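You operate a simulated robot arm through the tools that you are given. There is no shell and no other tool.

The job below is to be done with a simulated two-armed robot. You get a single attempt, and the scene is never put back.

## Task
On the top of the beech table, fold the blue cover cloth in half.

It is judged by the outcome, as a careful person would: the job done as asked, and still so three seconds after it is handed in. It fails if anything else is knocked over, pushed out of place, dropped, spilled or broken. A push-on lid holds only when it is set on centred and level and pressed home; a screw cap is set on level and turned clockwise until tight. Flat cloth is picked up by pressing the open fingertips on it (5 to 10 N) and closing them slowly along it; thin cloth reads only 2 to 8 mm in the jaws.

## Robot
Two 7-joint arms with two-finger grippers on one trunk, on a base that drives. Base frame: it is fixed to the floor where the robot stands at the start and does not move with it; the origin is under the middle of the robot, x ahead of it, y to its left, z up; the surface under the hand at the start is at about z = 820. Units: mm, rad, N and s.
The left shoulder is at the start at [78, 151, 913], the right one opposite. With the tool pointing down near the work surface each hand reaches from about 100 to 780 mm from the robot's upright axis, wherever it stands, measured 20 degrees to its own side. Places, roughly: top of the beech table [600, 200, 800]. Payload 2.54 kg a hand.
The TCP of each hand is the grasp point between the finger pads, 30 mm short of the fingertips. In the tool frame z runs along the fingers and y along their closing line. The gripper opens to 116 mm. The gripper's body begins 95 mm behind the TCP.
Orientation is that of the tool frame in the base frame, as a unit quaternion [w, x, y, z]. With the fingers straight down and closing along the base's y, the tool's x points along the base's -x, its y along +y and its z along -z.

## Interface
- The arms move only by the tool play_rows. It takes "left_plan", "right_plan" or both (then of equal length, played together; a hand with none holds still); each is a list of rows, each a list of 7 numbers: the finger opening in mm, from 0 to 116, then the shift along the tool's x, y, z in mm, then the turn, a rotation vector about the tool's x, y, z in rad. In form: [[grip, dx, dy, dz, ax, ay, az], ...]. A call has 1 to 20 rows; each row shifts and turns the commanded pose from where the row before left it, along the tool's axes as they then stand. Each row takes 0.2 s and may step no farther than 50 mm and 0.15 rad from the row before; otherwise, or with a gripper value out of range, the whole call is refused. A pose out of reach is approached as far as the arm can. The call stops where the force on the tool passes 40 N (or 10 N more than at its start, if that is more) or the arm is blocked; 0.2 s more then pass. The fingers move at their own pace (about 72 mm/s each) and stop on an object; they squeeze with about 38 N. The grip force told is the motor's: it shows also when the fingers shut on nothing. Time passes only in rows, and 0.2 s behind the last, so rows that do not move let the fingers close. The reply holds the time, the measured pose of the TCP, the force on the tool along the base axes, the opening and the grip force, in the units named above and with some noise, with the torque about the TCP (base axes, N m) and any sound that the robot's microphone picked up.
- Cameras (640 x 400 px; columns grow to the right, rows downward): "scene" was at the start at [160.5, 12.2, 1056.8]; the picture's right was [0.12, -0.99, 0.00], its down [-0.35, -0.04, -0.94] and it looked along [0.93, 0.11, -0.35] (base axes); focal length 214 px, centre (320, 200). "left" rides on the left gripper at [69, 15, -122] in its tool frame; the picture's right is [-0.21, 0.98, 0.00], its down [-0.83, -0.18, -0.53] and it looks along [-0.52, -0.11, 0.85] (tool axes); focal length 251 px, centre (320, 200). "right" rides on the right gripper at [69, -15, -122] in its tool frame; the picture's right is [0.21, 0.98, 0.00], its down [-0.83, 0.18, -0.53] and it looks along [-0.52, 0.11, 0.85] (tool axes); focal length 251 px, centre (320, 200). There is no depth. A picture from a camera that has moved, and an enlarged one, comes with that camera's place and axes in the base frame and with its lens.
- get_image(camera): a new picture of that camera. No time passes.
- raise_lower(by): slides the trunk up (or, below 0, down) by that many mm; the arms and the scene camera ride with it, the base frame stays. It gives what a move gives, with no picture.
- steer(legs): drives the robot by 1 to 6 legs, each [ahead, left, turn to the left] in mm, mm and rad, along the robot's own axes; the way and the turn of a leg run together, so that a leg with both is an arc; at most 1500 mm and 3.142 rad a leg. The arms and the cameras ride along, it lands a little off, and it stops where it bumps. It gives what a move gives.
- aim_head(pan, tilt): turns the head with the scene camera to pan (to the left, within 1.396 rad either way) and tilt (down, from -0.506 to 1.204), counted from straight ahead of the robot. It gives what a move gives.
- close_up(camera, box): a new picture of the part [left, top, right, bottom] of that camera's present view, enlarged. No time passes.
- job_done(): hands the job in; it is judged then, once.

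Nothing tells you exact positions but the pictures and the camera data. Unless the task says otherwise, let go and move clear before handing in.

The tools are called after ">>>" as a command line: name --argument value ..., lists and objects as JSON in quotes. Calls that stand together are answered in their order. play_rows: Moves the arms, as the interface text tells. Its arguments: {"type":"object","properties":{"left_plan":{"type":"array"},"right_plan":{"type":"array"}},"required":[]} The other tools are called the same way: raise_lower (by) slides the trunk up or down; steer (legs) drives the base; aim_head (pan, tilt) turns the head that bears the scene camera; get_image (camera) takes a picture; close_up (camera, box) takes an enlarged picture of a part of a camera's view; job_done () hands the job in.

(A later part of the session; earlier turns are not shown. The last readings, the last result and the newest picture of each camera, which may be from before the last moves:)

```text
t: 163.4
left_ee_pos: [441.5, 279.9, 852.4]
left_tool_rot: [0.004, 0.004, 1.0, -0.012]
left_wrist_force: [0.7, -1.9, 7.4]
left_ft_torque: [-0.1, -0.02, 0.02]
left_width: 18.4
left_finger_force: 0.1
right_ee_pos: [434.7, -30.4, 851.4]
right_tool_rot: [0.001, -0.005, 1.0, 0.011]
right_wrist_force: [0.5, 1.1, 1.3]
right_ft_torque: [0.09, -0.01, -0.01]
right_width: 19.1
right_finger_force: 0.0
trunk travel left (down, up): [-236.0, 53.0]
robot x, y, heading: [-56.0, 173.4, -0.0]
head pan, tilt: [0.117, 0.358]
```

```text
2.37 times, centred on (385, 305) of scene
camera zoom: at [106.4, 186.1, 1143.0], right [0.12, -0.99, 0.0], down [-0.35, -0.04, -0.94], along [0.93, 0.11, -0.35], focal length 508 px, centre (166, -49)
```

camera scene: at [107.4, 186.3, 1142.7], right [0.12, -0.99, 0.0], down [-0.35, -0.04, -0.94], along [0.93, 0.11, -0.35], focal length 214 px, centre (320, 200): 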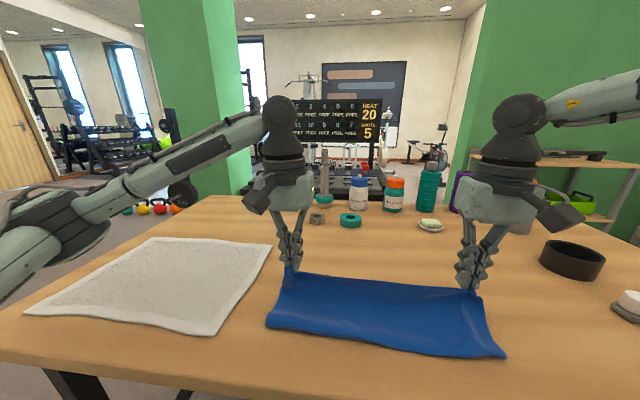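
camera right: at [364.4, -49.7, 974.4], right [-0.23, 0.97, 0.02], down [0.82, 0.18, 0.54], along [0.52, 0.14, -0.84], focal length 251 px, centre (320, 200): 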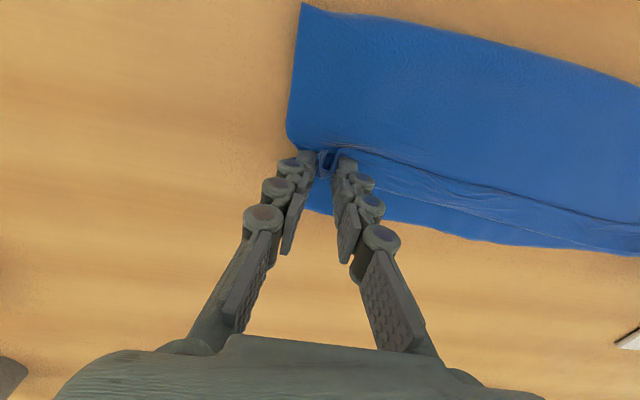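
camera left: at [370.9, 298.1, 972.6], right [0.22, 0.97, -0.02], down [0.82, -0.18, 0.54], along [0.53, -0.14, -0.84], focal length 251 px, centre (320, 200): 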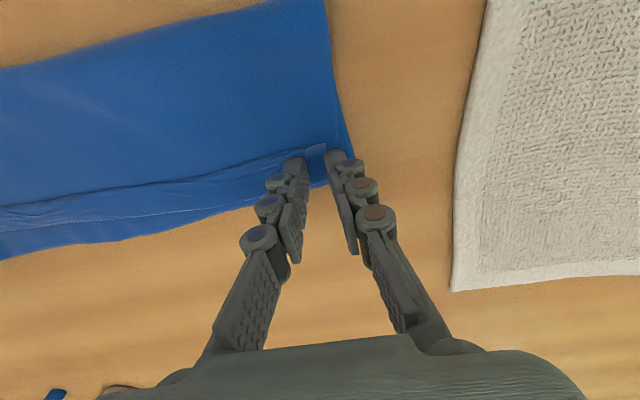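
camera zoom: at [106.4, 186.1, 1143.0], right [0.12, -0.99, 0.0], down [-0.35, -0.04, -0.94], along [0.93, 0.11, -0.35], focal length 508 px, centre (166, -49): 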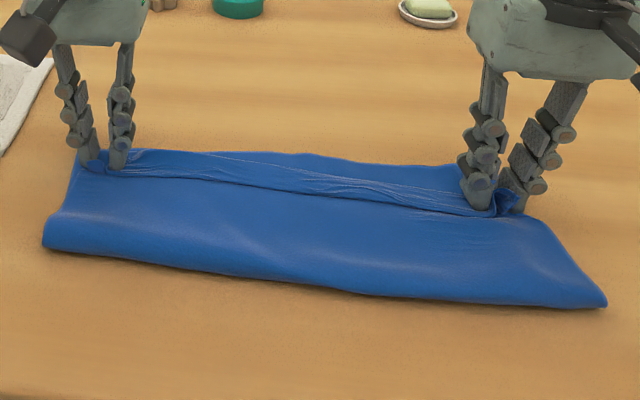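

It's lying down beautifully. I'll continue opening to spread the corners, then lift straight up.

>>> play_rows --left_plan '[[21, 0, 1.2, 0, 0, 0, 0], [24, 0, 1.2, 0, 0, 0, 0], [27, 0, 1.2, -0.2, 0, 0, 0], [30, 0, 1.2, 0, 0, 0, 0], [33, 0, 1.2, 0, 0, 0, 0], [36, 0, 1.2, 0, 0, 0, 0], [36, 0, 0, -4, 0, 0, 0], [36, 0, 0, -10, 0, 0, 0], [36, 0, 0, -20, 0, 0, 0], [36, 0, 0, -20, 0, 0, 0]]' --right_plan '[[22, 0, -1.5, 0.2, 0, 0, 0], [25, 0, -1.5, 0.2, 0, 0, 0], [28, 0, -1.5, 0, 0, 0, 0], [32, 0, -1.5, 0, 0, 0, 0], [36, 0, -1.5, 0, 0, 0, 0], [40, 0, -1.5, 0, 0, 0, 0], [40, 0, 0, -4, 0, 0, 0], [40, 0, 0, -10, 0, 0, 0], [40, 0, 0, -20, 0, 0, 0], [40, 0, 0, -20, 0, 0, 0]]'

>>> get_image --camera "left"

>>> get_image --camera "right"

>>> close_up --camera "scene" --box '[250, 240, 520, 370]'

```text
t: 165.6
left_ee_pos: [441.9, 289.3, 907.0]
left_tool_rot: [0.004, 0.004, 1.0, -0.011]
left_wrist_force: [-1.1, 0.8, 0.9]
left_ft_torque: [0.02, -0.03, 0.02]
left_width: 36.2
left_finger_force: 0.1
right_ee_pos: [433.4, -39.3, 906.6]
right_tool_rot: [0.0, -0.006, 1.0, 0.012]
right_wrist_force: [0.2, -0.7, 0.3]
right_ft_torque: [-0.03, 0.0, -0.01]
right_width: 39.8
right_finger_force: 0.1
trunk travel left (down, up): [-236.0, 53.0]
robot x, y, heading: [-55.4, 174.1, 0.004]
head pan, tilt: [0.117, 0.358]
```

```text
taken
camera left: at [371.2, 306.9, 1026.6], right [0.22, 0.97, -0.02], down [0.82, -0.18, 0.54], along [0.53, -0.14, -0.84], focal length 251 px, centre (320, 200)
```

left: 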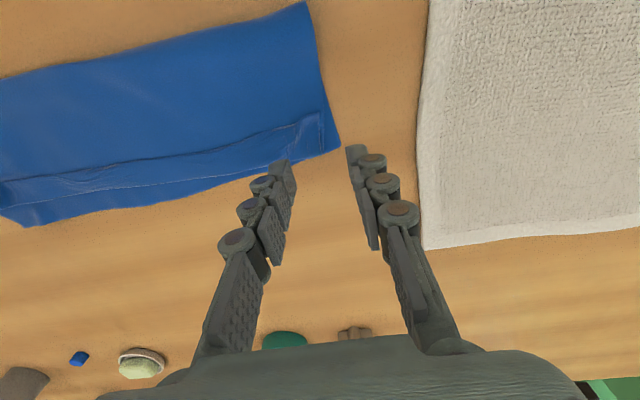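

```text
taken
camera right: at [363.8, -58.9, 1028.7], right [-0.23, 0.97, 0.02], down [0.82, 0.18, 0.54], along [0.52, 0.14, -0.84], focal length 251 px, centre (320, 200)
```

right: 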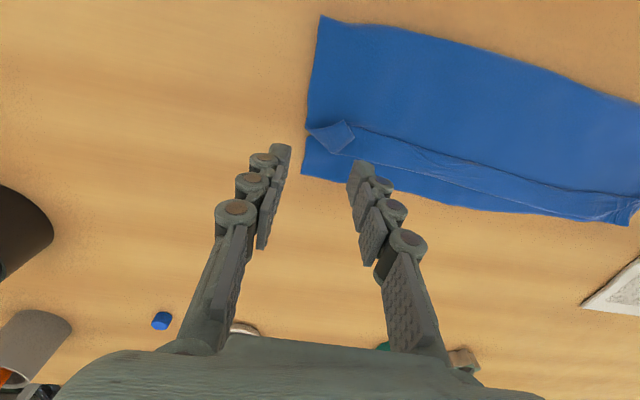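

```text
2.37 times, centred on (385, 305) of scene
camera zoom: at [106.7, 186.2, 1142.8], right [0.12, -0.99, 0.0], down [-0.35, -0.04, -0.94], along [0.93, 0.11, -0.35], focal length 508 px, centre (166, -49)
```

zoom: 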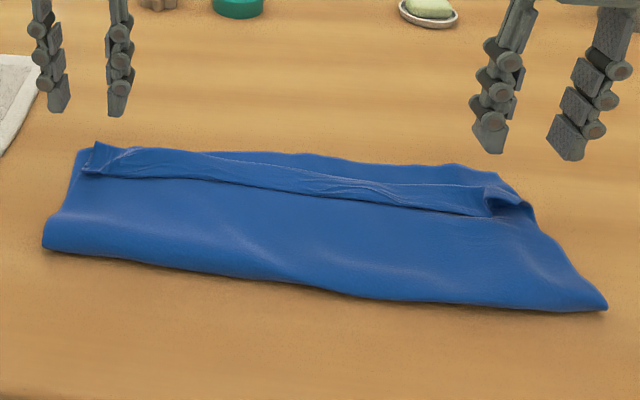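

The cloth is folded, with the edges lying together at the far side. I'll look closely at the hem and the two corners.

>>> close_up --camera "right" --box '[280, 90, 500, 230]'

>>> close_up --camera "left" --box '[140, 80, 360, 220]'

>>> close_up --camera "scene" --box '[430, 290, 500, 345]'

>>> close_up --camera "scene" --box '[265, 285, 365, 350]'

```text
2.86 times, centred on (390, 160) of right
camera zoom: at [363.8, -58.9, 1028.7], right [-0.23, 0.97, 0.02], down [0.82, 0.18, 0.54], along [0.52, 0.14, -0.84], focal length 718 px, centre (120, 314)
```

zoom: 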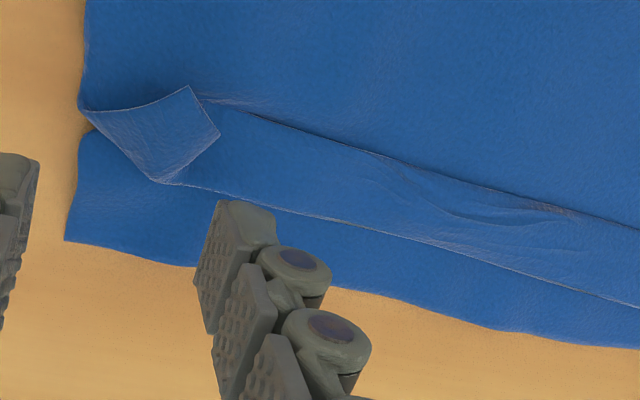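

```text
2.86 times, centred on (250, 150) of left
camera zoom: at [371.2, 306.9, 1026.6], right [0.22, 0.97, -0.02], down [0.82, -0.18, 0.54], along [0.53, -0.14, -0.84], focal length 718 px, centre (520, 343)
```

zoom: 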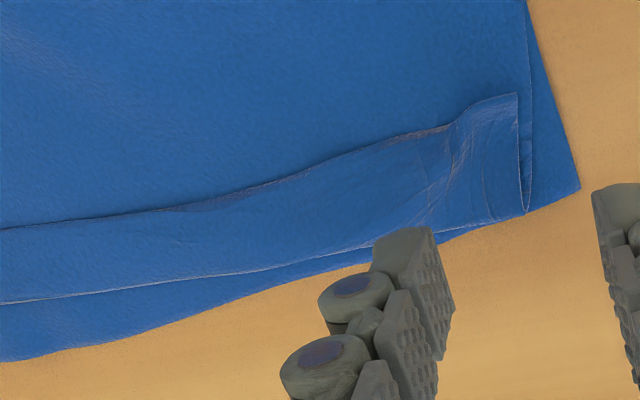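

```text
7.27 times, centred on (465, 318) of scene
camera zoom: at [106.7, 186.2, 1142.8], right [0.12, -0.99, 0.0], down [-0.35, -0.04, -0.94], along [0.93, 0.11, -0.35], focal length 1560 px, centre (-734, -654)
```

zoom: 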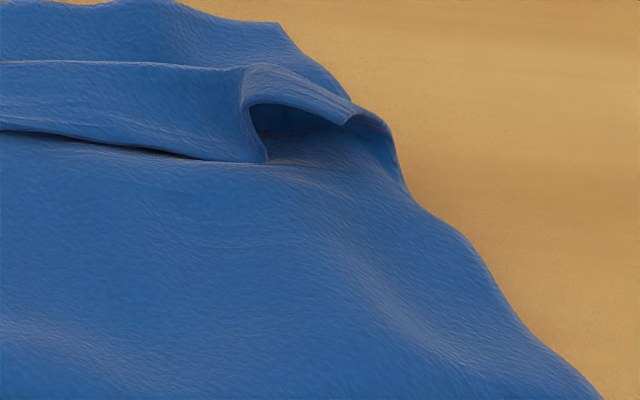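

```text
6.15 times, centred on (315, 318) of scene
camera zoom: at [106.7, 186.2, 1142.8], right [0.12, -0.99, 0.0], down [-0.35, -0.04, -0.94], along [0.93, 0.11, -0.35], focal length 1320 px, centre (351, -523)
```

zoom: 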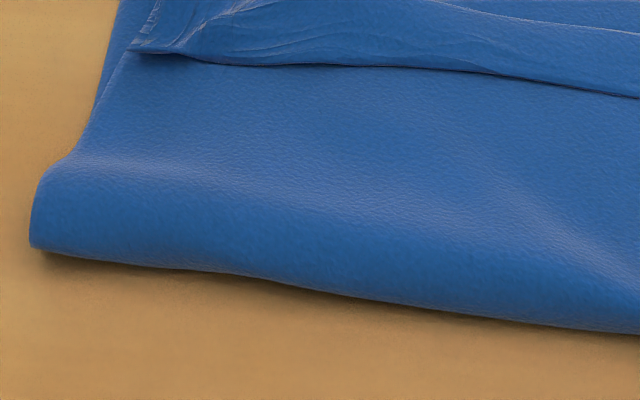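

The upper edge ended with a strip about 25–35 mm wide folded back toward me. I'll flip that strip over by pushing its free edge forward with the fingertips just above the cloth; first I'll position both hands on the near side of the strip.

>>> play_rows --left_plan '[[50, 16, -24, 0, 0, 0, 0], [70, 16, -25, 0, 0, 0, 0], [70, 15, -25, 8, 0, 0, 0], [70, 0, 0, 15, 0, 0, 0], [70, 0, 0, 15, 0, 0, 0]]' --right_plan '[[50, 13, 36, 0, 0, 0, 0], [70, 14, 36, 0, 0, 0, 0], [70, 13, 37, 8, 0, 0, 0], [70, 0, 0, 15, 0, 0, 0], [70, 0, 0, 15, 0, 0, 0]]'

>>> get_image --camera "left"

>>> get_image --camera "right"

```text
t: 166.8
left_ee_pos: [393.4, 214.8, 868.9]
left_tool_rot: [0.004, 0.004, 1.0, -0.012]
left_wrist_force: [-0.6, -0.5, -0.3]
left_ft_torque: [0.0, -0.01, 0.0]
left_width: 69.8
left_finger_force: 0.1
right_ee_pos: [393.5, 69.5, 868.9]
right_tool_rot: [0.0, -0.005, 1.0, 0.013]
right_wrist_force: [-0.3, 0.0, 0.6]
right_ft_torque: [-0.02, -0.02, -0.01]
right_width: 69.7
right_finger_force: 0.0
trunk travel left (down, up): [-236.0, 53.0]
robot x, y, heading: [-57.1, 174.4, 0.003]
head pan, tilt: [0.117, 0.358]
```

```text
taken
camera left: at [323.1, 232.4, 989.8], right [0.22, 0.97, -0.02], down [0.82, -0.18, 0.54], along [0.53, -0.14, -0.84], focal length 251 px, centre (320, 200)
```

left: 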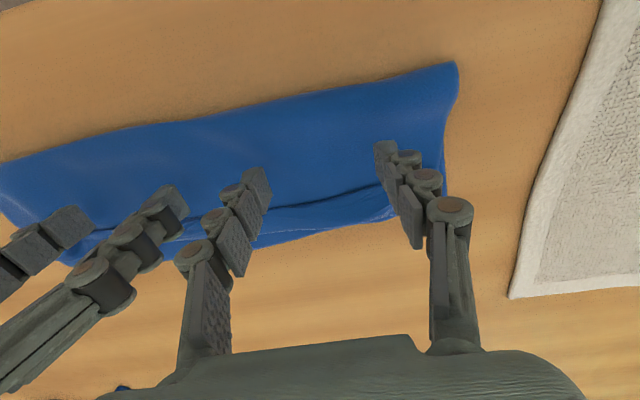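

```text
taken
camera right: at [323.3, 51.2, 991.0], right [-0.23, 0.97, 0.02], down [0.82, 0.18, 0.54], along [0.52, 0.14, -0.84], focal length 251 px, centre (320, 200)
```

right: 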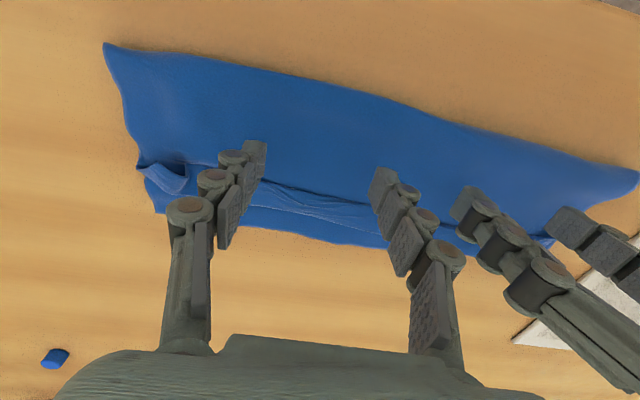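

The fingertips are on the near side of the strip's free edge. I'll lower until they're just about touching the upper layer.

>>> play_rows --left_plan '[[70, 0, 0, 6, 0, 0, 0], [70, 0, 0, 4, 0, 0, 0], [70, 0, 0, 2, 0, 0, 0], [70, 0, 0, 0, 0, 0, 0]]' --right_plan '[[70, 0, 0, 6, 0, 0, 0], [70, 0, 0, 4, 0, 0, 0], [70, 0, 0, 2, 0, 0, 0], [70, 0, 0, 0, 0, 0, 0]]'

>>> get_image --camera "left"

>>> get_image --camera "right"

```text
t: 167.8
left_ee_pos: [393.6, 214.1, 858.2]
left_tool_rot: [0.003, 0.004, 1.0, -0.011]
left_wrist_force: [1.2, -0.5, 0.7]
left_ft_torque: [0.0, 0.0, -0.03]
left_width: 69.9
left_finger_force: 0.0
right_ee_pos: [393.0, 70.5, 857.4]
right_tool_rot: [0.0, -0.006, 1.0, 0.013]
right_wrist_force: [-0.7, -0.9, 0.0]
right_ft_torque: [-0.02, 0.02, -0.02]
right_width: 69.9
right_finger_force: 0.1
trunk travel left (down, up): [-236.0, 53.0]
robot x, y, heading: [-52.4, 172.7, 0.006]
head pan, tilt: [0.117, 0.358]
```

```text
taken
camera left: at [322.9, 232.3, 977.5], right [0.22, 0.97, -0.02], down [0.82, -0.18, 0.54], along [0.53, -0.14, -0.84], focal length 251 px, centre (320, 200)
```

left: 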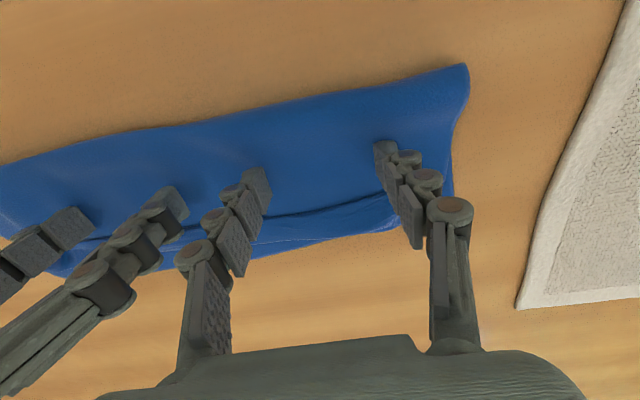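

```text
taken
camera right: at [324.2, 50.7, 979.3], right [-0.23, 0.97, 0.02], down [0.82, 0.18, 0.54], along [0.52, 0.14, -0.84], focal length 251 px, centre (320, 200)
```

right: 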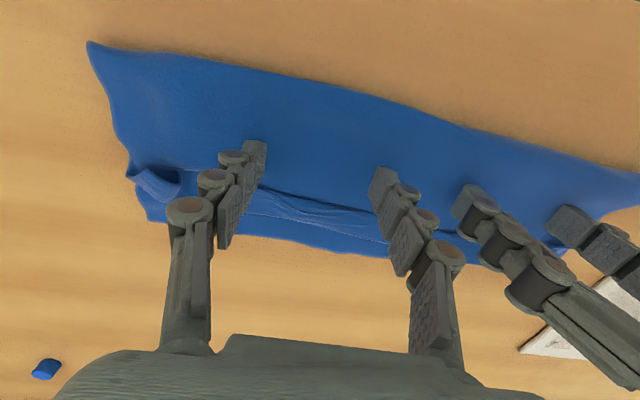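

No contact yet. I'll lower 2 mm more and begin pushing forward in small steps.

>>> play_rows --left_plan '[[70, 0, 0, 2, 0, 0, 0], [70, -5, 0, 0, 0, 0, 0], [70, -6, 0, 0, 0, 0, 0], [70, -6, 0, 0, 0, 0, 0], [70, -6, 0, 0, 0, 0, 0], [70, -6, 0, 0, 0, 0, 0]]' --right_plan '[[70, 0, 0, 2, 0, 0, 0], [70, -5, 0, 0, 0, 0, 0], [70, -6, 0, 0, 0, 0, 0], [70, -6, 0, 0, 0, 0, 0], [70, -6, 0, 0, 0, 0, 0], [70, -6, 0, 0, 0, 0, 0]]'

>>> get_image --camera "left"

>>> get_image --camera "right"

>>> close_up --camera "scene" --box '[250, 240, 520, 370]'

```text
t: 169.2
left_ee_pos: [423.4, 214.4, 854.7]
left_tool_rot: [0.002, 0.004, 1.0, -0.011]
left_wrist_force: [-0.3, 0.3, 0.0]
left_ft_torque: [-0.01, 0.01, 0.03]
left_width: 69.9
left_finger_force: 0.1
right_ee_pos: [422.0, 70.1, 854.9]
right_tool_rot: [0.0, -0.006, 1.0, 0.013]
right_wrist_force: [-1.2, -0.2, 0.0]
right_ft_torque: [-0.01, -0.02, -0.02]
right_width: 70.2
right_finger_force: 0.0
trunk travel left (down, up): [-236.0, 53.0]
robot x, y, heading: [-53.8, 171.6, -0.005]
head pan, tilt: [0.117, 0.358]
```

```text
taken
camera left: at [353.0, 231.5, 975.4], right [0.22, 0.97, -0.02], down [0.82, -0.18, 0.54], along [0.53, -0.14, -0.84], focal length 251 px, centre (320, 200)
```

left: 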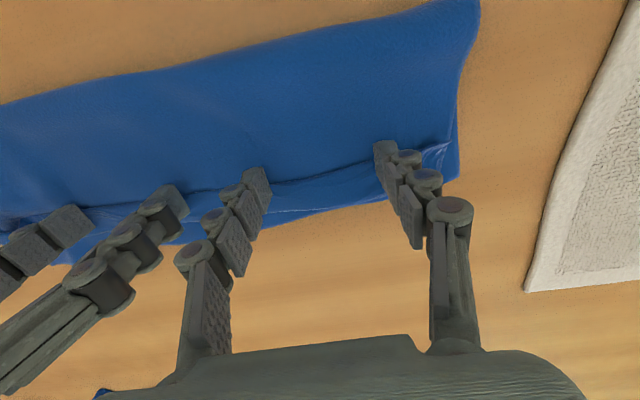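

```text
taken
camera right: at [352.6, 50.9, 977.7], right [-0.23, 0.97, 0.02], down [0.82, 0.18, 0.54], along [0.52, 0.14, -0.84], focal length 251 px, centre (320, 200)
```

right: 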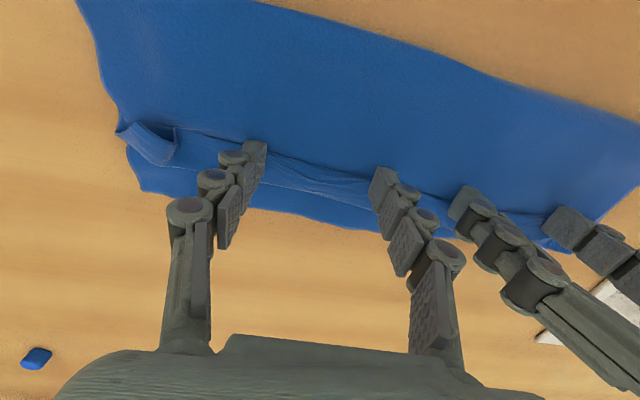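

```text
2.37 times, centred on (385, 305) of scene
camera zoom: at [107.0, 186.2, 1142.8], right [0.12, -0.99, 0.0], down [-0.35, -0.04, -0.94], along [0.93, 0.11, -0.35], focal length 508 px, centre (166, -49)
```

zoom: 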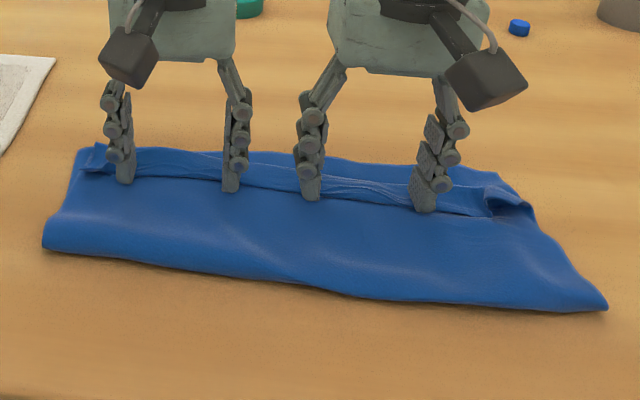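

The tips are at the strip's edge. I'll keep pushing forward.

>>> play_rows --left_plan '[[70, -6, 0, 0.3, 0, 0, 0], [70, -6, 0, 0, 0, 0, 0], [70, -6, 0, 0, 0, 0, 0], [70, -6, 0, 0, 0, 0, 0]]' --right_plan '[[70, -6, 0, 0.3, 0, 0, 0], [70, -6, 0, 0, 0, 0, 0], [70, -6, 0, 0, 0, 0, 0], [70, -6, 0, 0, 0, 0, 0]]'

>>> get_image --camera "left"

>>> close_up --camera "scene" --box '[250, 240, 520, 370]'

>>> close_up --camera "right" --box '[80, 90, 480, 280]'

```text
t: 170.2
left_ee_pos: [446.7, 214.4, 854.8]
left_tool_rot: [0.003, 0.003, 1.0, -0.011]
left_wrist_force: [-0.1, 0.1, 0.0]
left_ft_torque: [0.02, 0.0, -0.02]
left_width: 69.9
left_finger_force: 0.0
right_ee_pos: [446.7, 70.0, 855.1]
right_tool_rot: [0.001, -0.006, 1.0, 0.013]
right_wrist_force: [1.0, 0.0, -0.5]
right_ft_torque: [0.0, 0.01, 0.0]
right_width: 70.0
right_finger_force: 0.1
trunk travel left (down, up): [-236.0, 53.0]
robot x, y, heading: [-52.2, 174.5, 0.006]
head pan, tilt: [0.117, 0.358]
```

```text
taken
camera left: at [377.2, 231.1, 975.5], right [0.22, 0.97, -0.02], down [0.82, -0.18, 0.54], along [0.53, -0.14, -0.84], focal length 251 px, centre (320, 200)
```

left: 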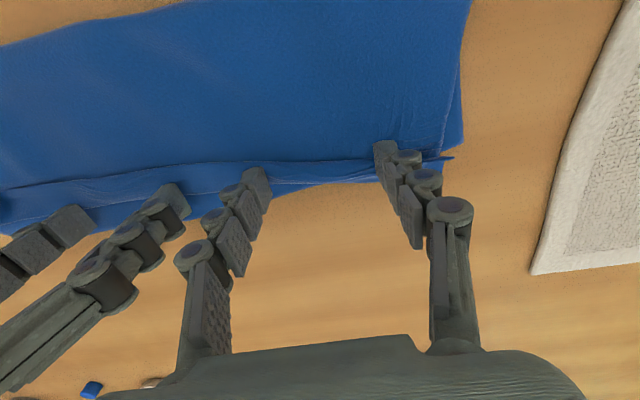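

```text
2.37 times, centred on (385, 305) of scene
camera zoom: at [107.0, 186.2, 1142.8], right [0.12, -0.99, 0.0], down [-0.35, -0.04, -0.94], along [0.93, 0.11, -0.35], focal length 508 px, centre (166, -49)
```

zoom: 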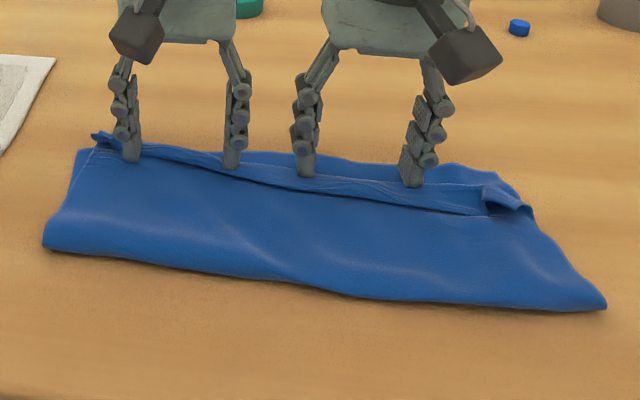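

```text
1.60 times, centred on (280, 185) of right
camera zoom: at [377.0, 50.8, 976.6], right [-0.23, 0.97, 0.02], down [0.82, 0.18, 0.54], along [0.52, 0.14, -0.84], focal length 402 px, centre (384, 224)
```

zoom: 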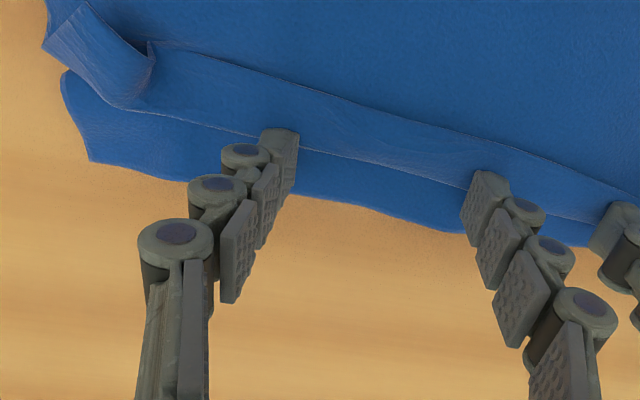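

The left end of the strip has flipped up; the other tips passed over it. I'll carry the left hand further to lay its end over, and bring the right hand back to try again lower.

>>> play_rows --left_plan '[[70, -6, 0, 0, 0, 0, 0], [70, -6, 0, 0, 0, 0, 0], [70, -6, 0, 0, 0, 0, 0], [70, -6, 0, 0, 0, 0, 0], [70, -6, 0, 0, 0, 0, 0], [70, 0, 0, 0, 0, 0, 0]]' --right_plan '[[70, 0, 0, -12, 0, 0, 0], [70, 20, 0, 0, 0, 0, 0], [70, 20, 0, 0, 0, 0, 0], [70, 14, 0, 0, 0, 0, 0], [70, 0, 0, 10, 0, 0, 0], [70, 0, 0, 4, 0, 0, 0]]'

>>> get_image --camera "left"

>>> close_up --camera "scene" --box '[250, 240, 520, 370]'

```text
t: 171.6
left_ee_pos: [477.1, 213.4, 855.4]
left_tool_rot: [0.003, 0.004, 1.0, -0.011]
left_wrist_force: [-0.1, -0.4, -0.1]
left_ft_torque: [-0.02, 0.0, 0.04]
left_width: 69.8
left_finger_force: 0.1
right_ee_pos: [393.0, 69.0, 854.2]
right_tool_rot: [0.001, -0.005, 1.0, 0.012]
right_wrist_force: [-0.3, -0.2, 0.2]
right_ft_torque: [0.01, 0.01, -0.01]
right_width: 69.9
right_finger_force: 0.1
trunk travel left (down, up): [-236.0, 53.0]
robot x, y, heading: [-57.6, 173.1, 0.004]
head pan, tilt: [0.117, 0.358]
```

```text
taken
camera left: at [406.7, 230.9, 975.6], right [0.22, 0.97, -0.02], down [0.82, -0.18, 0.54], along [0.53, -0.14, -0.84], focal length 251 px, centre (320, 200)
```

left: 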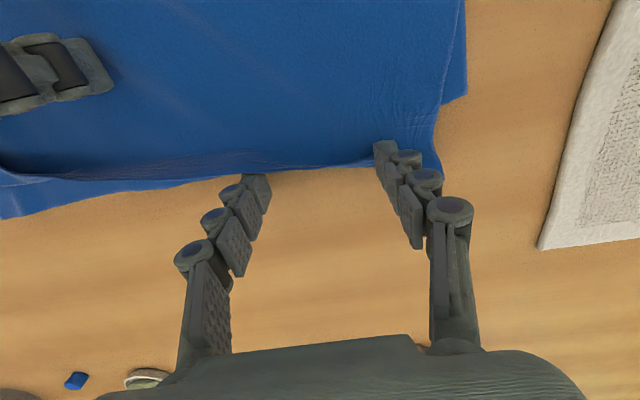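

```text
2.37 times, centred on (385, 305) of scene
camera zoom: at [106.9, 186.2, 1142.8], right [0.12, -0.99, 0.0], down [-0.35, -0.04, -0.94], along [0.93, 0.11, -0.35], focal length 508 px, centre (166, -49)
```

zoom: 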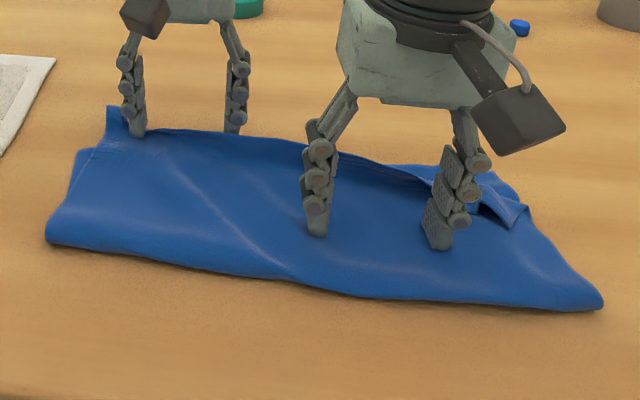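

The left half of the strip has flipped right over. Now the right hand will do the same on its side.

>>> play_rows --right_plan '[[70, 0, -8, 1.5, 0, 0, 0], [70, -6, -4, 0, 0, 0, 0], [70, -6, 0, 0, 0, 0, 0], [70, -6, 0, 0, 0, 0, 0], [70, -6, 0, 0, 0, 0, 0], [70, -6, 0, 0, 0, 0, 0], [70, -6, 0, 0, 0, 0, 0], [70, -6, 0, 0, 0, 0, 0], [70, -6, 0, 0, 0, 0, 0]]'

>>> get_image --camera "right"

>>> close_up --camera "scene" --box '[250, 240, 520, 370]'

```text
t: 173.6
left_ee_pos: [476.8, 213.1, 855.3]
left_tool_rot: [0.004, 0.004, 1.0, -0.011]
left_wrist_force: [-0.2, 0.0, 0.1]
left_ft_torque: [0.0, 0.0, 0.0]
left_width: 70.0
left_finger_force: 0.1
right_ee_pos: [440.5, 58.2, 851.9]
right_tool_rot: [0.001, -0.006, 1.0, 0.013]
right_wrist_force: [1.2, -0.9, 0.3]
right_ft_torque: [0.0, 0.0, -0.01]
right_width: 70.0
right_finger_force: 0.0
trunk travel left (down, up): [-236.0, 53.0]
robot x, y, heading: [-55.0, 171.5, 0.004]
head pan, tilt: [0.117, 0.358]
```

```text
taken
camera right: at [370.9, 39.9, 973.8], right [-0.23, 0.97, 0.02], down [0.82, 0.18, 0.54], along [0.52, 0.14, -0.84], focal length 251 px, centre (320, 200)
```

right: 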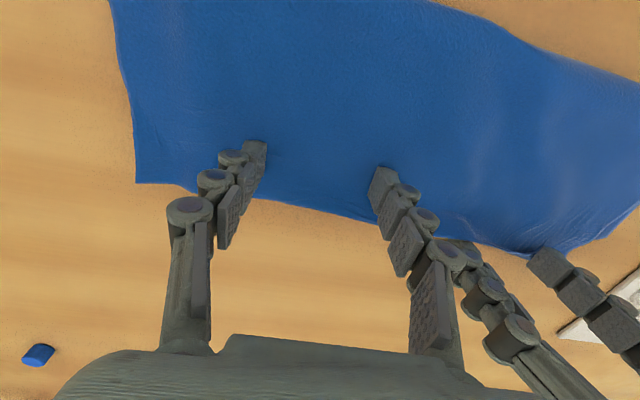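

```text
2.37 times, centred on (385, 305) of scene
camera zoom: at [107.0, 186.2, 1142.8], right [0.12, -0.99, 0.0], down [-0.35, -0.04, -0.94], along [0.93, 0.11, -0.35], focal length 508 px, centre (166, -49)
```

zoom: 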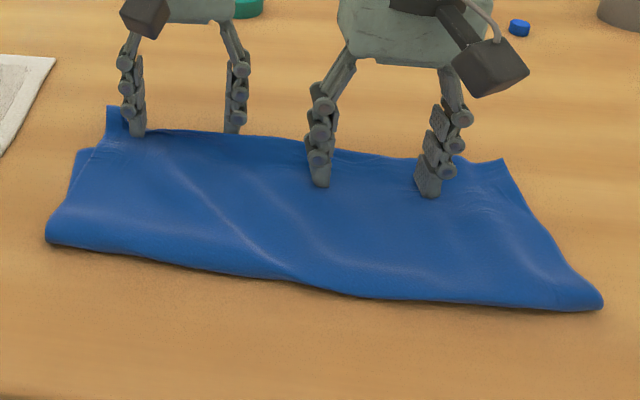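

The strip has flipped over completely, and the upper layer is now a clean sheet. I'll lift both hands clear and measure the alignment.

>>> play_rows --left_plan '[[70, 0, 0, -10, 0, 0, 0], [70, 0, 10, -25, 0, 0, 0], [70, 10, 20, -30, 0, 0, 0], [70, 20, 20, -30, 0, 0, 0]]' --right_plan '[[70, 0, 0, -10, 0, 0, 0], [70, 0, -15, -25, 0, 0, 0], [70, 0, -25, -30, 0, 0, 0], [70, 10, -25, -30, 0, 0, 0]]'

>>> get_image --camera "left"

>>> get_image --camera "right"

>>> close_up --camera "scene" --box '[250, 240, 520, 370]'

```text
t: 174.6
left_ee_pos: [446.3, 266.2, 951.2]
left_tool_rot: [0.004, 0.004, 1.0, -0.012]
left_wrist_force: [-0.3, -0.2, 1.0]
left_ft_torque: [0.02, -0.02, -0.03]
left_width: 70.3
left_finger_force: 0.1
right_ee_pos: [429.1, -10.2, 945.6]
right_tool_rot: [0.001, -0.007, 1.0, 0.014]
right_wrist_force: [0.7, -0.6, -0.1]
right_ft_torque: [0.0, -0.01, -0.02]
right_width: 70.0
right_finger_force: 0.1
trunk travel left (down, up): [-236.0, 53.0]
robot x, y, heading: [-52.8, 176.2, 0.0]
head pan, tilt: [0.117, 0.358]
```

```text
taken
camera left: at [376.3, 283.4, 1070.8], right [0.22, 0.97, -0.02], down [0.82, -0.18, 0.54], along [0.53, -0.14, -0.84], focal length 251 px, centre (320, 200)
```

left: 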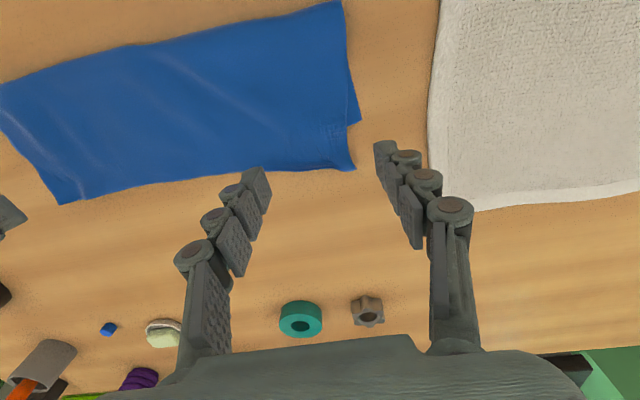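

```text
taken
camera right: at [360.2, -28.9, 1067.3], right [-0.23, 0.97, 0.02], down [0.82, 0.18, 0.54], along [0.52, 0.14, -0.84], focal length 251 px, centre (320, 200)
```

right: 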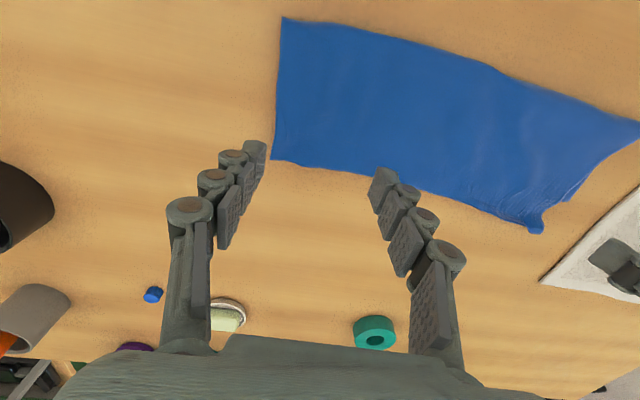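

```text
2.37 times, centred on (385, 305) of scene
camera zoom: at [106.1, 186.2, 1142.9], right [0.12, -0.99, 0.0], down [-0.35, -0.04, -0.94], along [0.93, 0.11, -0.35], focal length 508 px, centre (166, -49)
```

zoom: 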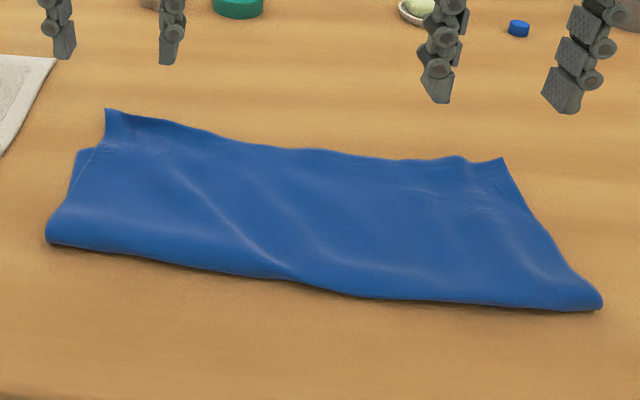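

The right corners coincide within about 10 mm, but on the left the upper corner is 49 mm beyond the lower one, at (502,287) versus (453,301), because the crease sits askew there. I'll pin the right part with the right fingertips, and re-lay the left corner by its overhang on bare table.

>>> play_rows --left_plan '[[44, -15, 0, 10, 0, 0, 0], [44, -15, -5, 20, 0, 0, 0], [44, -10, -9, 20, 0, 0, 0], [44, 0, 0, 15, 0, 0, 0]]' --right_plan '[[30, 0, 5, 15, 0, 0, 0], [0, 0, 5, 25, 0, 0, 0], [0, 0, 0, 25, 0, 0, 0], [0, 0, 0, 18, 0, 0, 0]]'

>>> get_image --camera "left"

>>> get_image --camera "right"

```text
t: 175.6
left_ee_pos: [486.5, 250.6, 884.8]
left_tool_rot: [0.003, 0.005, 1.0, -0.012]
left_wrist_force: [0.3, 0.6, 0.0]
left_ft_torque: [-0.01, -0.01, 0.01]
left_width: 43.8
left_finger_force: 0.0
right_ee_pos: [430.7, 4.4, 861.7]
right_tool_rot: [0.001, -0.006, 1.0, 0.013]
right_wrist_force: [0.3, -0.1, 0.7]
right_ft_torque: [0.01, 0.0, 0.02]
right_width: 0.0
right_finger_force: 28.8
trunk travel left (down, up): [-236.0, 53.0]
robot x, y, heading: [-54.6, 174.2, 0.001]
head pan, tilt: [0.117, 0.358]
```

```text
taken
camera left: at [416.7, 268.1, 1005.6], right [0.22, 0.97, -0.02], down [0.82, -0.18, 0.54], along [0.53, -0.14, -0.84], focal length 251 px, centre (320, 200)
```

left: 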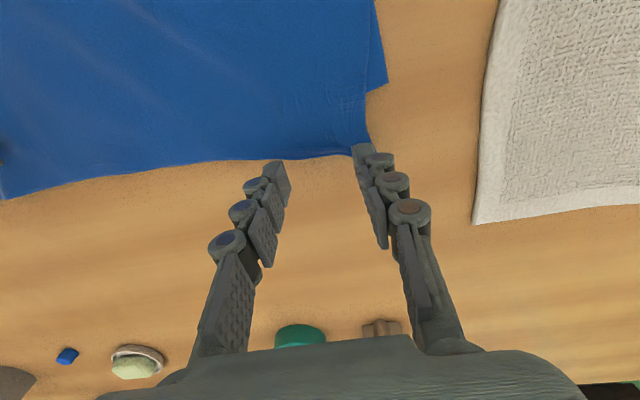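

```text
taken
camera right: at [360.7, -14.6, 983.5], right [-0.23, 0.97, 0.02], down [0.82, 0.18, 0.54], along [0.52, 0.14, -0.84], focal length 251 px, centre (320, 200)
```

right: 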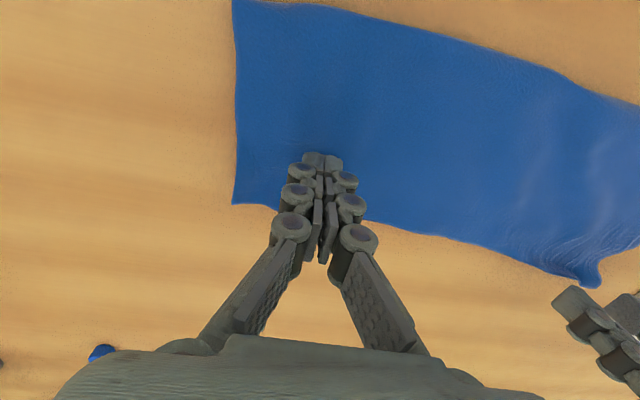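

Both hands are placed well. I'll lower the right to pin lightly and the left to contact on the overhanging edge.

>>> play_rows --left_plan '[[44, 1.5, 0, 10, 0, 0, 0], [44, 1.5, 0, 10, 0, 0, 0], [44, 0, 0, 8, 0, 0, 0], [44, 0, 0, 4, 0, 0, 0], [44, 0, 0, 1, 0, 0, 0]]' --right_plan '[[0, 0, 0, 4, 0, 0, 0], [0, 0, 0, 3, 0, 0, 0], [0, 0, 0, 1.5, 0, 0, 0], [0, 0, 0, 1, 0, 0, 0], [0, 0, 0, 0, 0, 0, 0]]'

>>> play_rows --left_plan '[[44, 0, 0, 1, 0, 0, 0], [44, 0, 0, 0.5, 0, 0, 0], [44, 0, 0, 0, 0, 0, 0]]' --right_plan '[[0, 0, 0, 1, 0, 0, 0], [0, 0, 0, 0.5, 0, 0, 0], [0, 0, 0, 0, 0, 0, 0]]'

```text
t: 176.8
left_ee_pos: [484.2, 248.0, 852.1]
left_tool_rot: [0.002, 0.005, 1.0, -0.012]
left_wrist_force: [0.5, 0.3, 2.4]
left_ft_torque: [0.05, 0.02, 0.0]
left_width: 44.0
left_finger_force: 0.1
right_ee_pos: [432.0, 2.9, 851.9]
right_tool_rot: [0.0, -0.005, 1.0, 0.013]
right_wrist_force: [-0.4, 1.2, 0.0]
right_ft_torque: [-0.02, -0.04, 0.03]
right_width: 0.0
right_finger_force: 28.7
trunk travel left (down, up): [-236.0, 53.0]
robot x, y, heading: [-52.5, 169.8, 0.001]
head pan, tilt: [0.117, 0.358]
```

```text
t: 177.6
left_ee_pos: [483.9, 249.0, 850.5]
left_tool_rot: [0.005, 0.004, 1.0, -0.011]
left_wrist_force: [0.9, -0.1, 8.5]
left_ft_torque: [0.25, -0.01, -0.02]
left_width: 43.2
left_finger_force: 0.0
right_ee_pos: [431.1, 4.1, 851.2]
right_tool_rot: [0.001, -0.006, 1.0, 0.012]
right_wrist_force: [0.6, -0.5, 0.8]
right_ft_torque: [-0.02, 0.0, 0.0]
right_width: 0.0
right_finger_force: 28.6
trunk travel left (down, up): [-236.0, 53.0]
robot x, y, heading: [-50.2, 175.3, 0.001]
head pan, tilt: [0.117, 0.358]
```

The left presses at 8.5 N. I'll bring the right down a bit more to pin, and start closing the left.

>>> play_rows --left_plan '[[41, 0, -1, 0, 0, 0, 0], [38, 0, -1, 0, 0, 0, 0], [35, 0, -1, 0, 0, 0, 0], [32, 0, -1, 0, 0, 0, 0], [29, 0, -1, 0, 0, 0, 0], [26, 0, -1, 0, 0, 0, 0], [23, 0, -1, 0, 0, 0, 0]]' --right_plan '[[0, 0, 0, 0.8, 0, 0, 0], [0, 0, 0, 0.8, 0, 0, 0], [0, 0, 0, 0, 0, 0, 0], [0, 0, 0, 0, 0, 0, 0], [0, 0, 0, 0, 0, 0, 0], [0, 0, 0, 0, 0, 0, 0], [0, 0, 0, 0, 0, 0, 0]]'

>>> get_image --camera "left"

```text
t: 179.2
left_ee_pos: [484.0, 241.3, 851.9]
left_tool_rot: [0.005, 0.005, 1.0, -0.012]
left_wrist_force: [-0.7, 2.9, 15.8]
left_ft_torque: [0.3, 0.04, -0.02]
left_width: 23.5
left_finger_force: 0.4
right_ee_pos: [430.1, 3.0, 850.7]
right_tool_rot: [0.001, -0.005, 1.0, 0.012]
right_wrist_force: [0.6, 0.6, 0.1]
right_ft_torque: [0.04, 0.01, 0.03]
right_width: 0.1
right_finger_force: 29.0
trunk travel left (down, up): [-236.0, 53.0]
robot x, y, heading: [-53.2, 169.5, 0.001]
head pan, tilt: [0.117, 0.358]
```

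```text
taken
camera left: at [413.3, 259.5, 971.3], right [0.22, 0.97, -0.02], down [0.82, -0.18, 0.54], along [0.53, -0.14, -0.84], focal length 251 px, centre (320, 200)
```

left: 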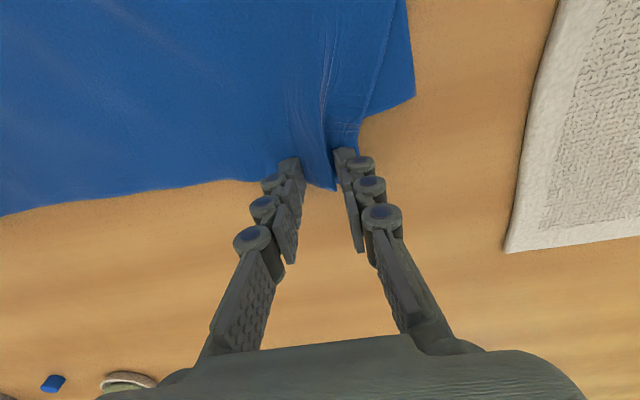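

The ridge is forming well. I'll finish closing the left and lower the right slightly more for the pin.

>>> play_rows --left_plan '[[20, 0, -0.8, 0.1, 0, 0, 0], [17, 0, -0.8, 0.1, 0, 0, 0], [14, 0, -0.8, 0.1, 0, 0, 0], [11, 0, -0.6, 0.2, 0, 0, 0], [8, 0, -0.4, 0.2, 0, 0, 0], [5, 0, 0, 0.1, 0, 0, 0], [2, 0, 0, 0, 0, 0, 0], [0, 0, 0, 0, 0, 0, 0], [0, 0, 0, 0, 0, 0, 0], [0, 0, 0, 0, 0, 0, 0]]' --right_plan '[[0, 0, 0, 0.6, 0, 0, 0], [0, 0, 0, 0.6, 0, 0, 0], [0, 0, 0, 0, 0, 0, 0], [0, 0, 0, 0, 0, 0, 0], [0, 0, 0, 0, 0, 0, 0], [0, 0, 0, 0, 0, 0, 0], [0, 0, 0, 0, 0, 0, 0], [0, 0, 0, 0, 0, 0, 0], [0, 0, 0, 0, 0, 0, 0], [0, 0, 0, 0, 0, 0, 0]]'

>>> get_image --camera "left"

```text
t: 181.4
left_ee_pos: [485.0, 239.4, 849.5]
left_tool_rot: [0.003, 0.005, 1.0, -0.012]
left_wrist_force: [-0.9, 0.8, 5.4]
left_ft_torque: [0.08, 0.04, 0.04]
left_width: 7.9
left_finger_force: 36.2
right_ee_pos: [430.7, 3.5, 849.1]
right_tool_rot: [0.002, -0.005, 1.0, 0.012]
right_wrist_force: [-0.5, 0.1, 0.7]
right_ft_torque: [-0.01, -0.02, -0.01]
right_width: 0.0
right_finger_force: 29.1
trunk travel left (down, up): [-236.0, 53.0]
robot x, y, heading: [-52.4, 174.5, 0.004]
head pan, tilt: [0.117, 0.358]
```

```text
taken
camera left: at [413.5, 256.5, 970.6], right [0.22, 0.97, -0.02], down [0.82, -0.18, 0.54], along [0.53, -0.14, -0.84], focal length 251 px, centre (320, 200)
```

left: 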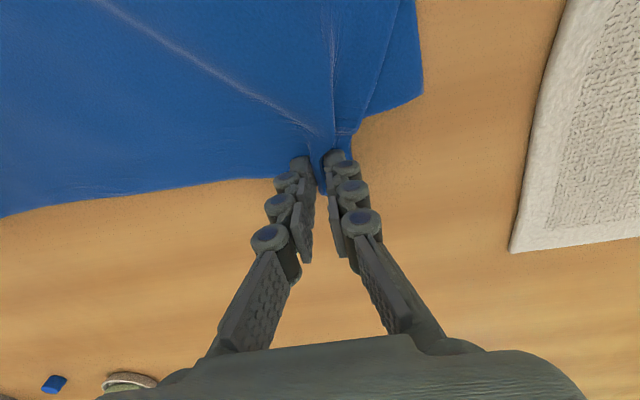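

The left has a good grip at 7.9 mm. I'll set the right-hand pin to a firm but light press.

>>> play_rows --right_plan '[[0, 0, 0, 0.8, 0, 0, 0], [0, 0, 0, 0, 0, 0, 0]]'

>>> play_rows --right_plan '[[0, 0, 0, 0.7, 0, 0, 0], [0, 0, 0, 0, 0, 0, 0]]'

```text
t: 182.0
left_ee_pos: [483.9, 239.9, 849.5]
left_tool_rot: [0.004, 0.004, 1.0, -0.011]
left_wrist_force: [-0.6, -0.5, 2.0]
left_ft_torque: [0.02, 0.03, 0.06]
left_width: 8.0
left_finger_force: 35.6
right_ee_pos: [430.6, 3.5, 849.0]
right_tool_rot: [0.002, -0.006, 1.0, 0.012]
right_wrist_force: [-1.0, 0.2, 6.5]
right_ft_torque: [0.03, 0.02, -0.01]
right_width: 0.0
right_finger_force: 28.4
trunk travel left (down, up): [-236.0, 53.0]
robot x, y, heading: [-54.5, 173.7, 0.001]
head pan, tilt: [0.117, 0.358]
```

```text
t: 182.6
left_ee_pos: [482.9, 239.1, 851.1]
left_tool_rot: [0.004, 0.005, 1.0, -0.011]
left_wrist_force: [0.0, -0.2, -0.1]
left_ft_torque: [0.01, 0.0, 0.02]
left_width: 7.8
left_finger_force: 36.2
right_ee_pos: [431.5, 3.4, 850.1]
right_tool_rot: [0.003, -0.005, 1.0, 0.012]
right_wrist_force: [-2.0, -0.5, 16.0]
right_ft_torque: [-0.02, 0.05, -0.04]
right_width: 0.0
right_finger_force: 28.6
trunk travel left (down, up): [-236.0, 53.0]
robot x, y, heading: [-57.0, 172.3, 0.005]
head pan, tilt: [0.117, 0.358]
```

The pin is set at 16 N. Now I'll lift the left corner and carry it back toward its place, rolling the crease with it.

>>> play_rows --left_plan '[[0, 0, 0, -8, 0, 0, 0], [0, 3, 0, -14, 0, 0, 0], [0, 6, 0.5, -16, 0, 0, 0], [0, 8, 0.5, -14, 0, 0, 0], [0, 10, 1, 0, 0, 0, 0]]'

>>> get_image --camera "left"

>>> close_up --camera "scene" --box '[250, 240, 520, 370]'

```text
t: 183.8
left_ee_pos: [455.3, 243.5, 902.6]
left_tool_rot: [0.004, 0.005, 1.0, -0.011]
left_wrist_force: [0.5, -3.3, -1.0]
left_ft_torque: [-0.08, -0.01, 0.08]
left_width: 8.1
left_finger_force: 35.9
right_ee_pos: [431.5, 3.3, 849.0]
right_tool_rot: [0.003, -0.006, 1.0, 0.013]
right_wrist_force: [0.9, 0.6, 24.6]
right_ft_torque: [-0.07, 0.04, 0.03]
right_width: 0.0
right_finger_force: 28.6
trunk travel left (down, up): [-236.0, 53.0]
robot x, y, heading: [-53.3, 173.9, 0.004]
head pan, tilt: [0.117, 0.358]
```

```text
taken
camera left: at [385.3, 261.1, 1022.3], right [0.22, 0.97, -0.02], down [0.82, -0.18, 0.55], along [0.53, -0.14, -0.84], focal length 251 px, centre (320, 200)
```

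left: 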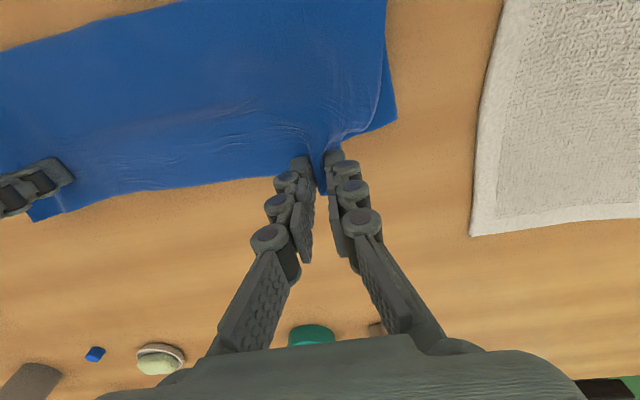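

```text
2.37 times, centred on (385, 305) of scene
camera zoom: at [105.5, 186.5, 1143.2], right [0.12, -0.99, 0.0], down [-0.35, -0.04, -0.94], along [0.93, 0.11, -0.35], focal length 508 px, centre (166, -49)
```

zoom: 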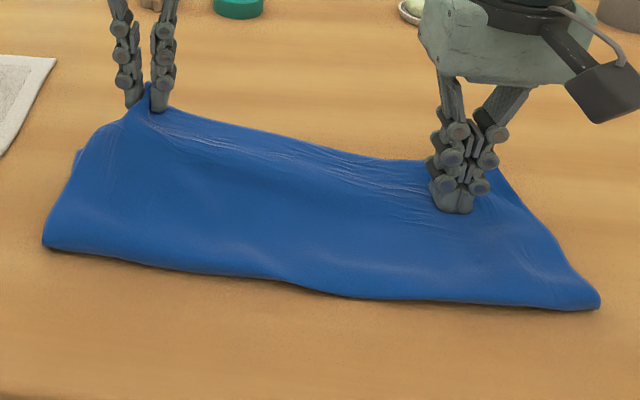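

The lower layer stays put. I'll continue back past the target a little, so the loop at the crease rolls toward me.

>>> play_rows --left_plan '[[0, 10, 1, 0, 0, 0, 0], [0, 10, 1, 5, 0, 0, 0], [0, 10, 1, 10, 0, 0, 0], [0, 8, 0, 12, 0, 0, 0]]'

>>> get_image --camera "left"

>>> close_up --camera "scene" --box '[250, 240, 520, 370]'

```text
t: 184.8
left_ee_pos: [419.1, 244.8, 874.7]
left_tool_rot: [0.004, 0.005, 1.0, -0.011]
left_wrist_force: [1.3, -3.4, -0.3]
left_ft_torque: [-0.09, -0.04, 0.09]
left_width: 8.2
left_finger_force: 35.8
right_ee_pos: [430.8, 3.9, 849.4]
right_tool_rot: [0.002, -0.005, 1.0, 0.012]
right_wrist_force: [3.6, 1.1, 28.8]
right_ft_torque: [-0.13, 0.04, 0.05]
right_width: 0.2
right_finger_force: 28.4
trunk travel left (down, up): [-236.0, 53.0]
robot x, y, heading: [-51.4, 174.0, -0.0]
head pan, tilt: [0.117, 0.358]
```

```text
taken
camera left: at [348.0, 263.2, 995.0], right [0.22, 0.97, -0.02], down [0.82, -0.18, 0.55], along [0.53, -0.14, -0.84], focal length 251 px, centre (320, 200)
```

left: 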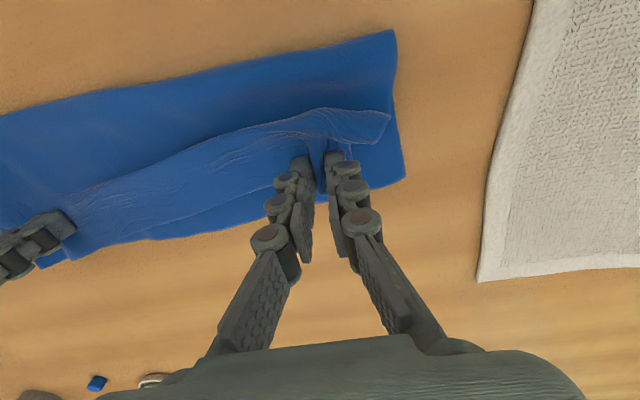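

```text
2.37 times, centred on (385, 305) of scene
camera zoom: at [105.4, 186.6, 1143.2], right [0.12, -0.99, 0.0], down [-0.35, -0.04, -0.94], along [0.93, 0.11, -0.35], focal length 508 px, centre (166, -49)
```

zoom: 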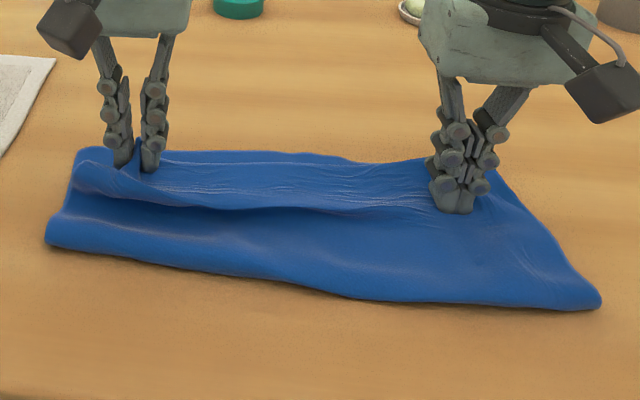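

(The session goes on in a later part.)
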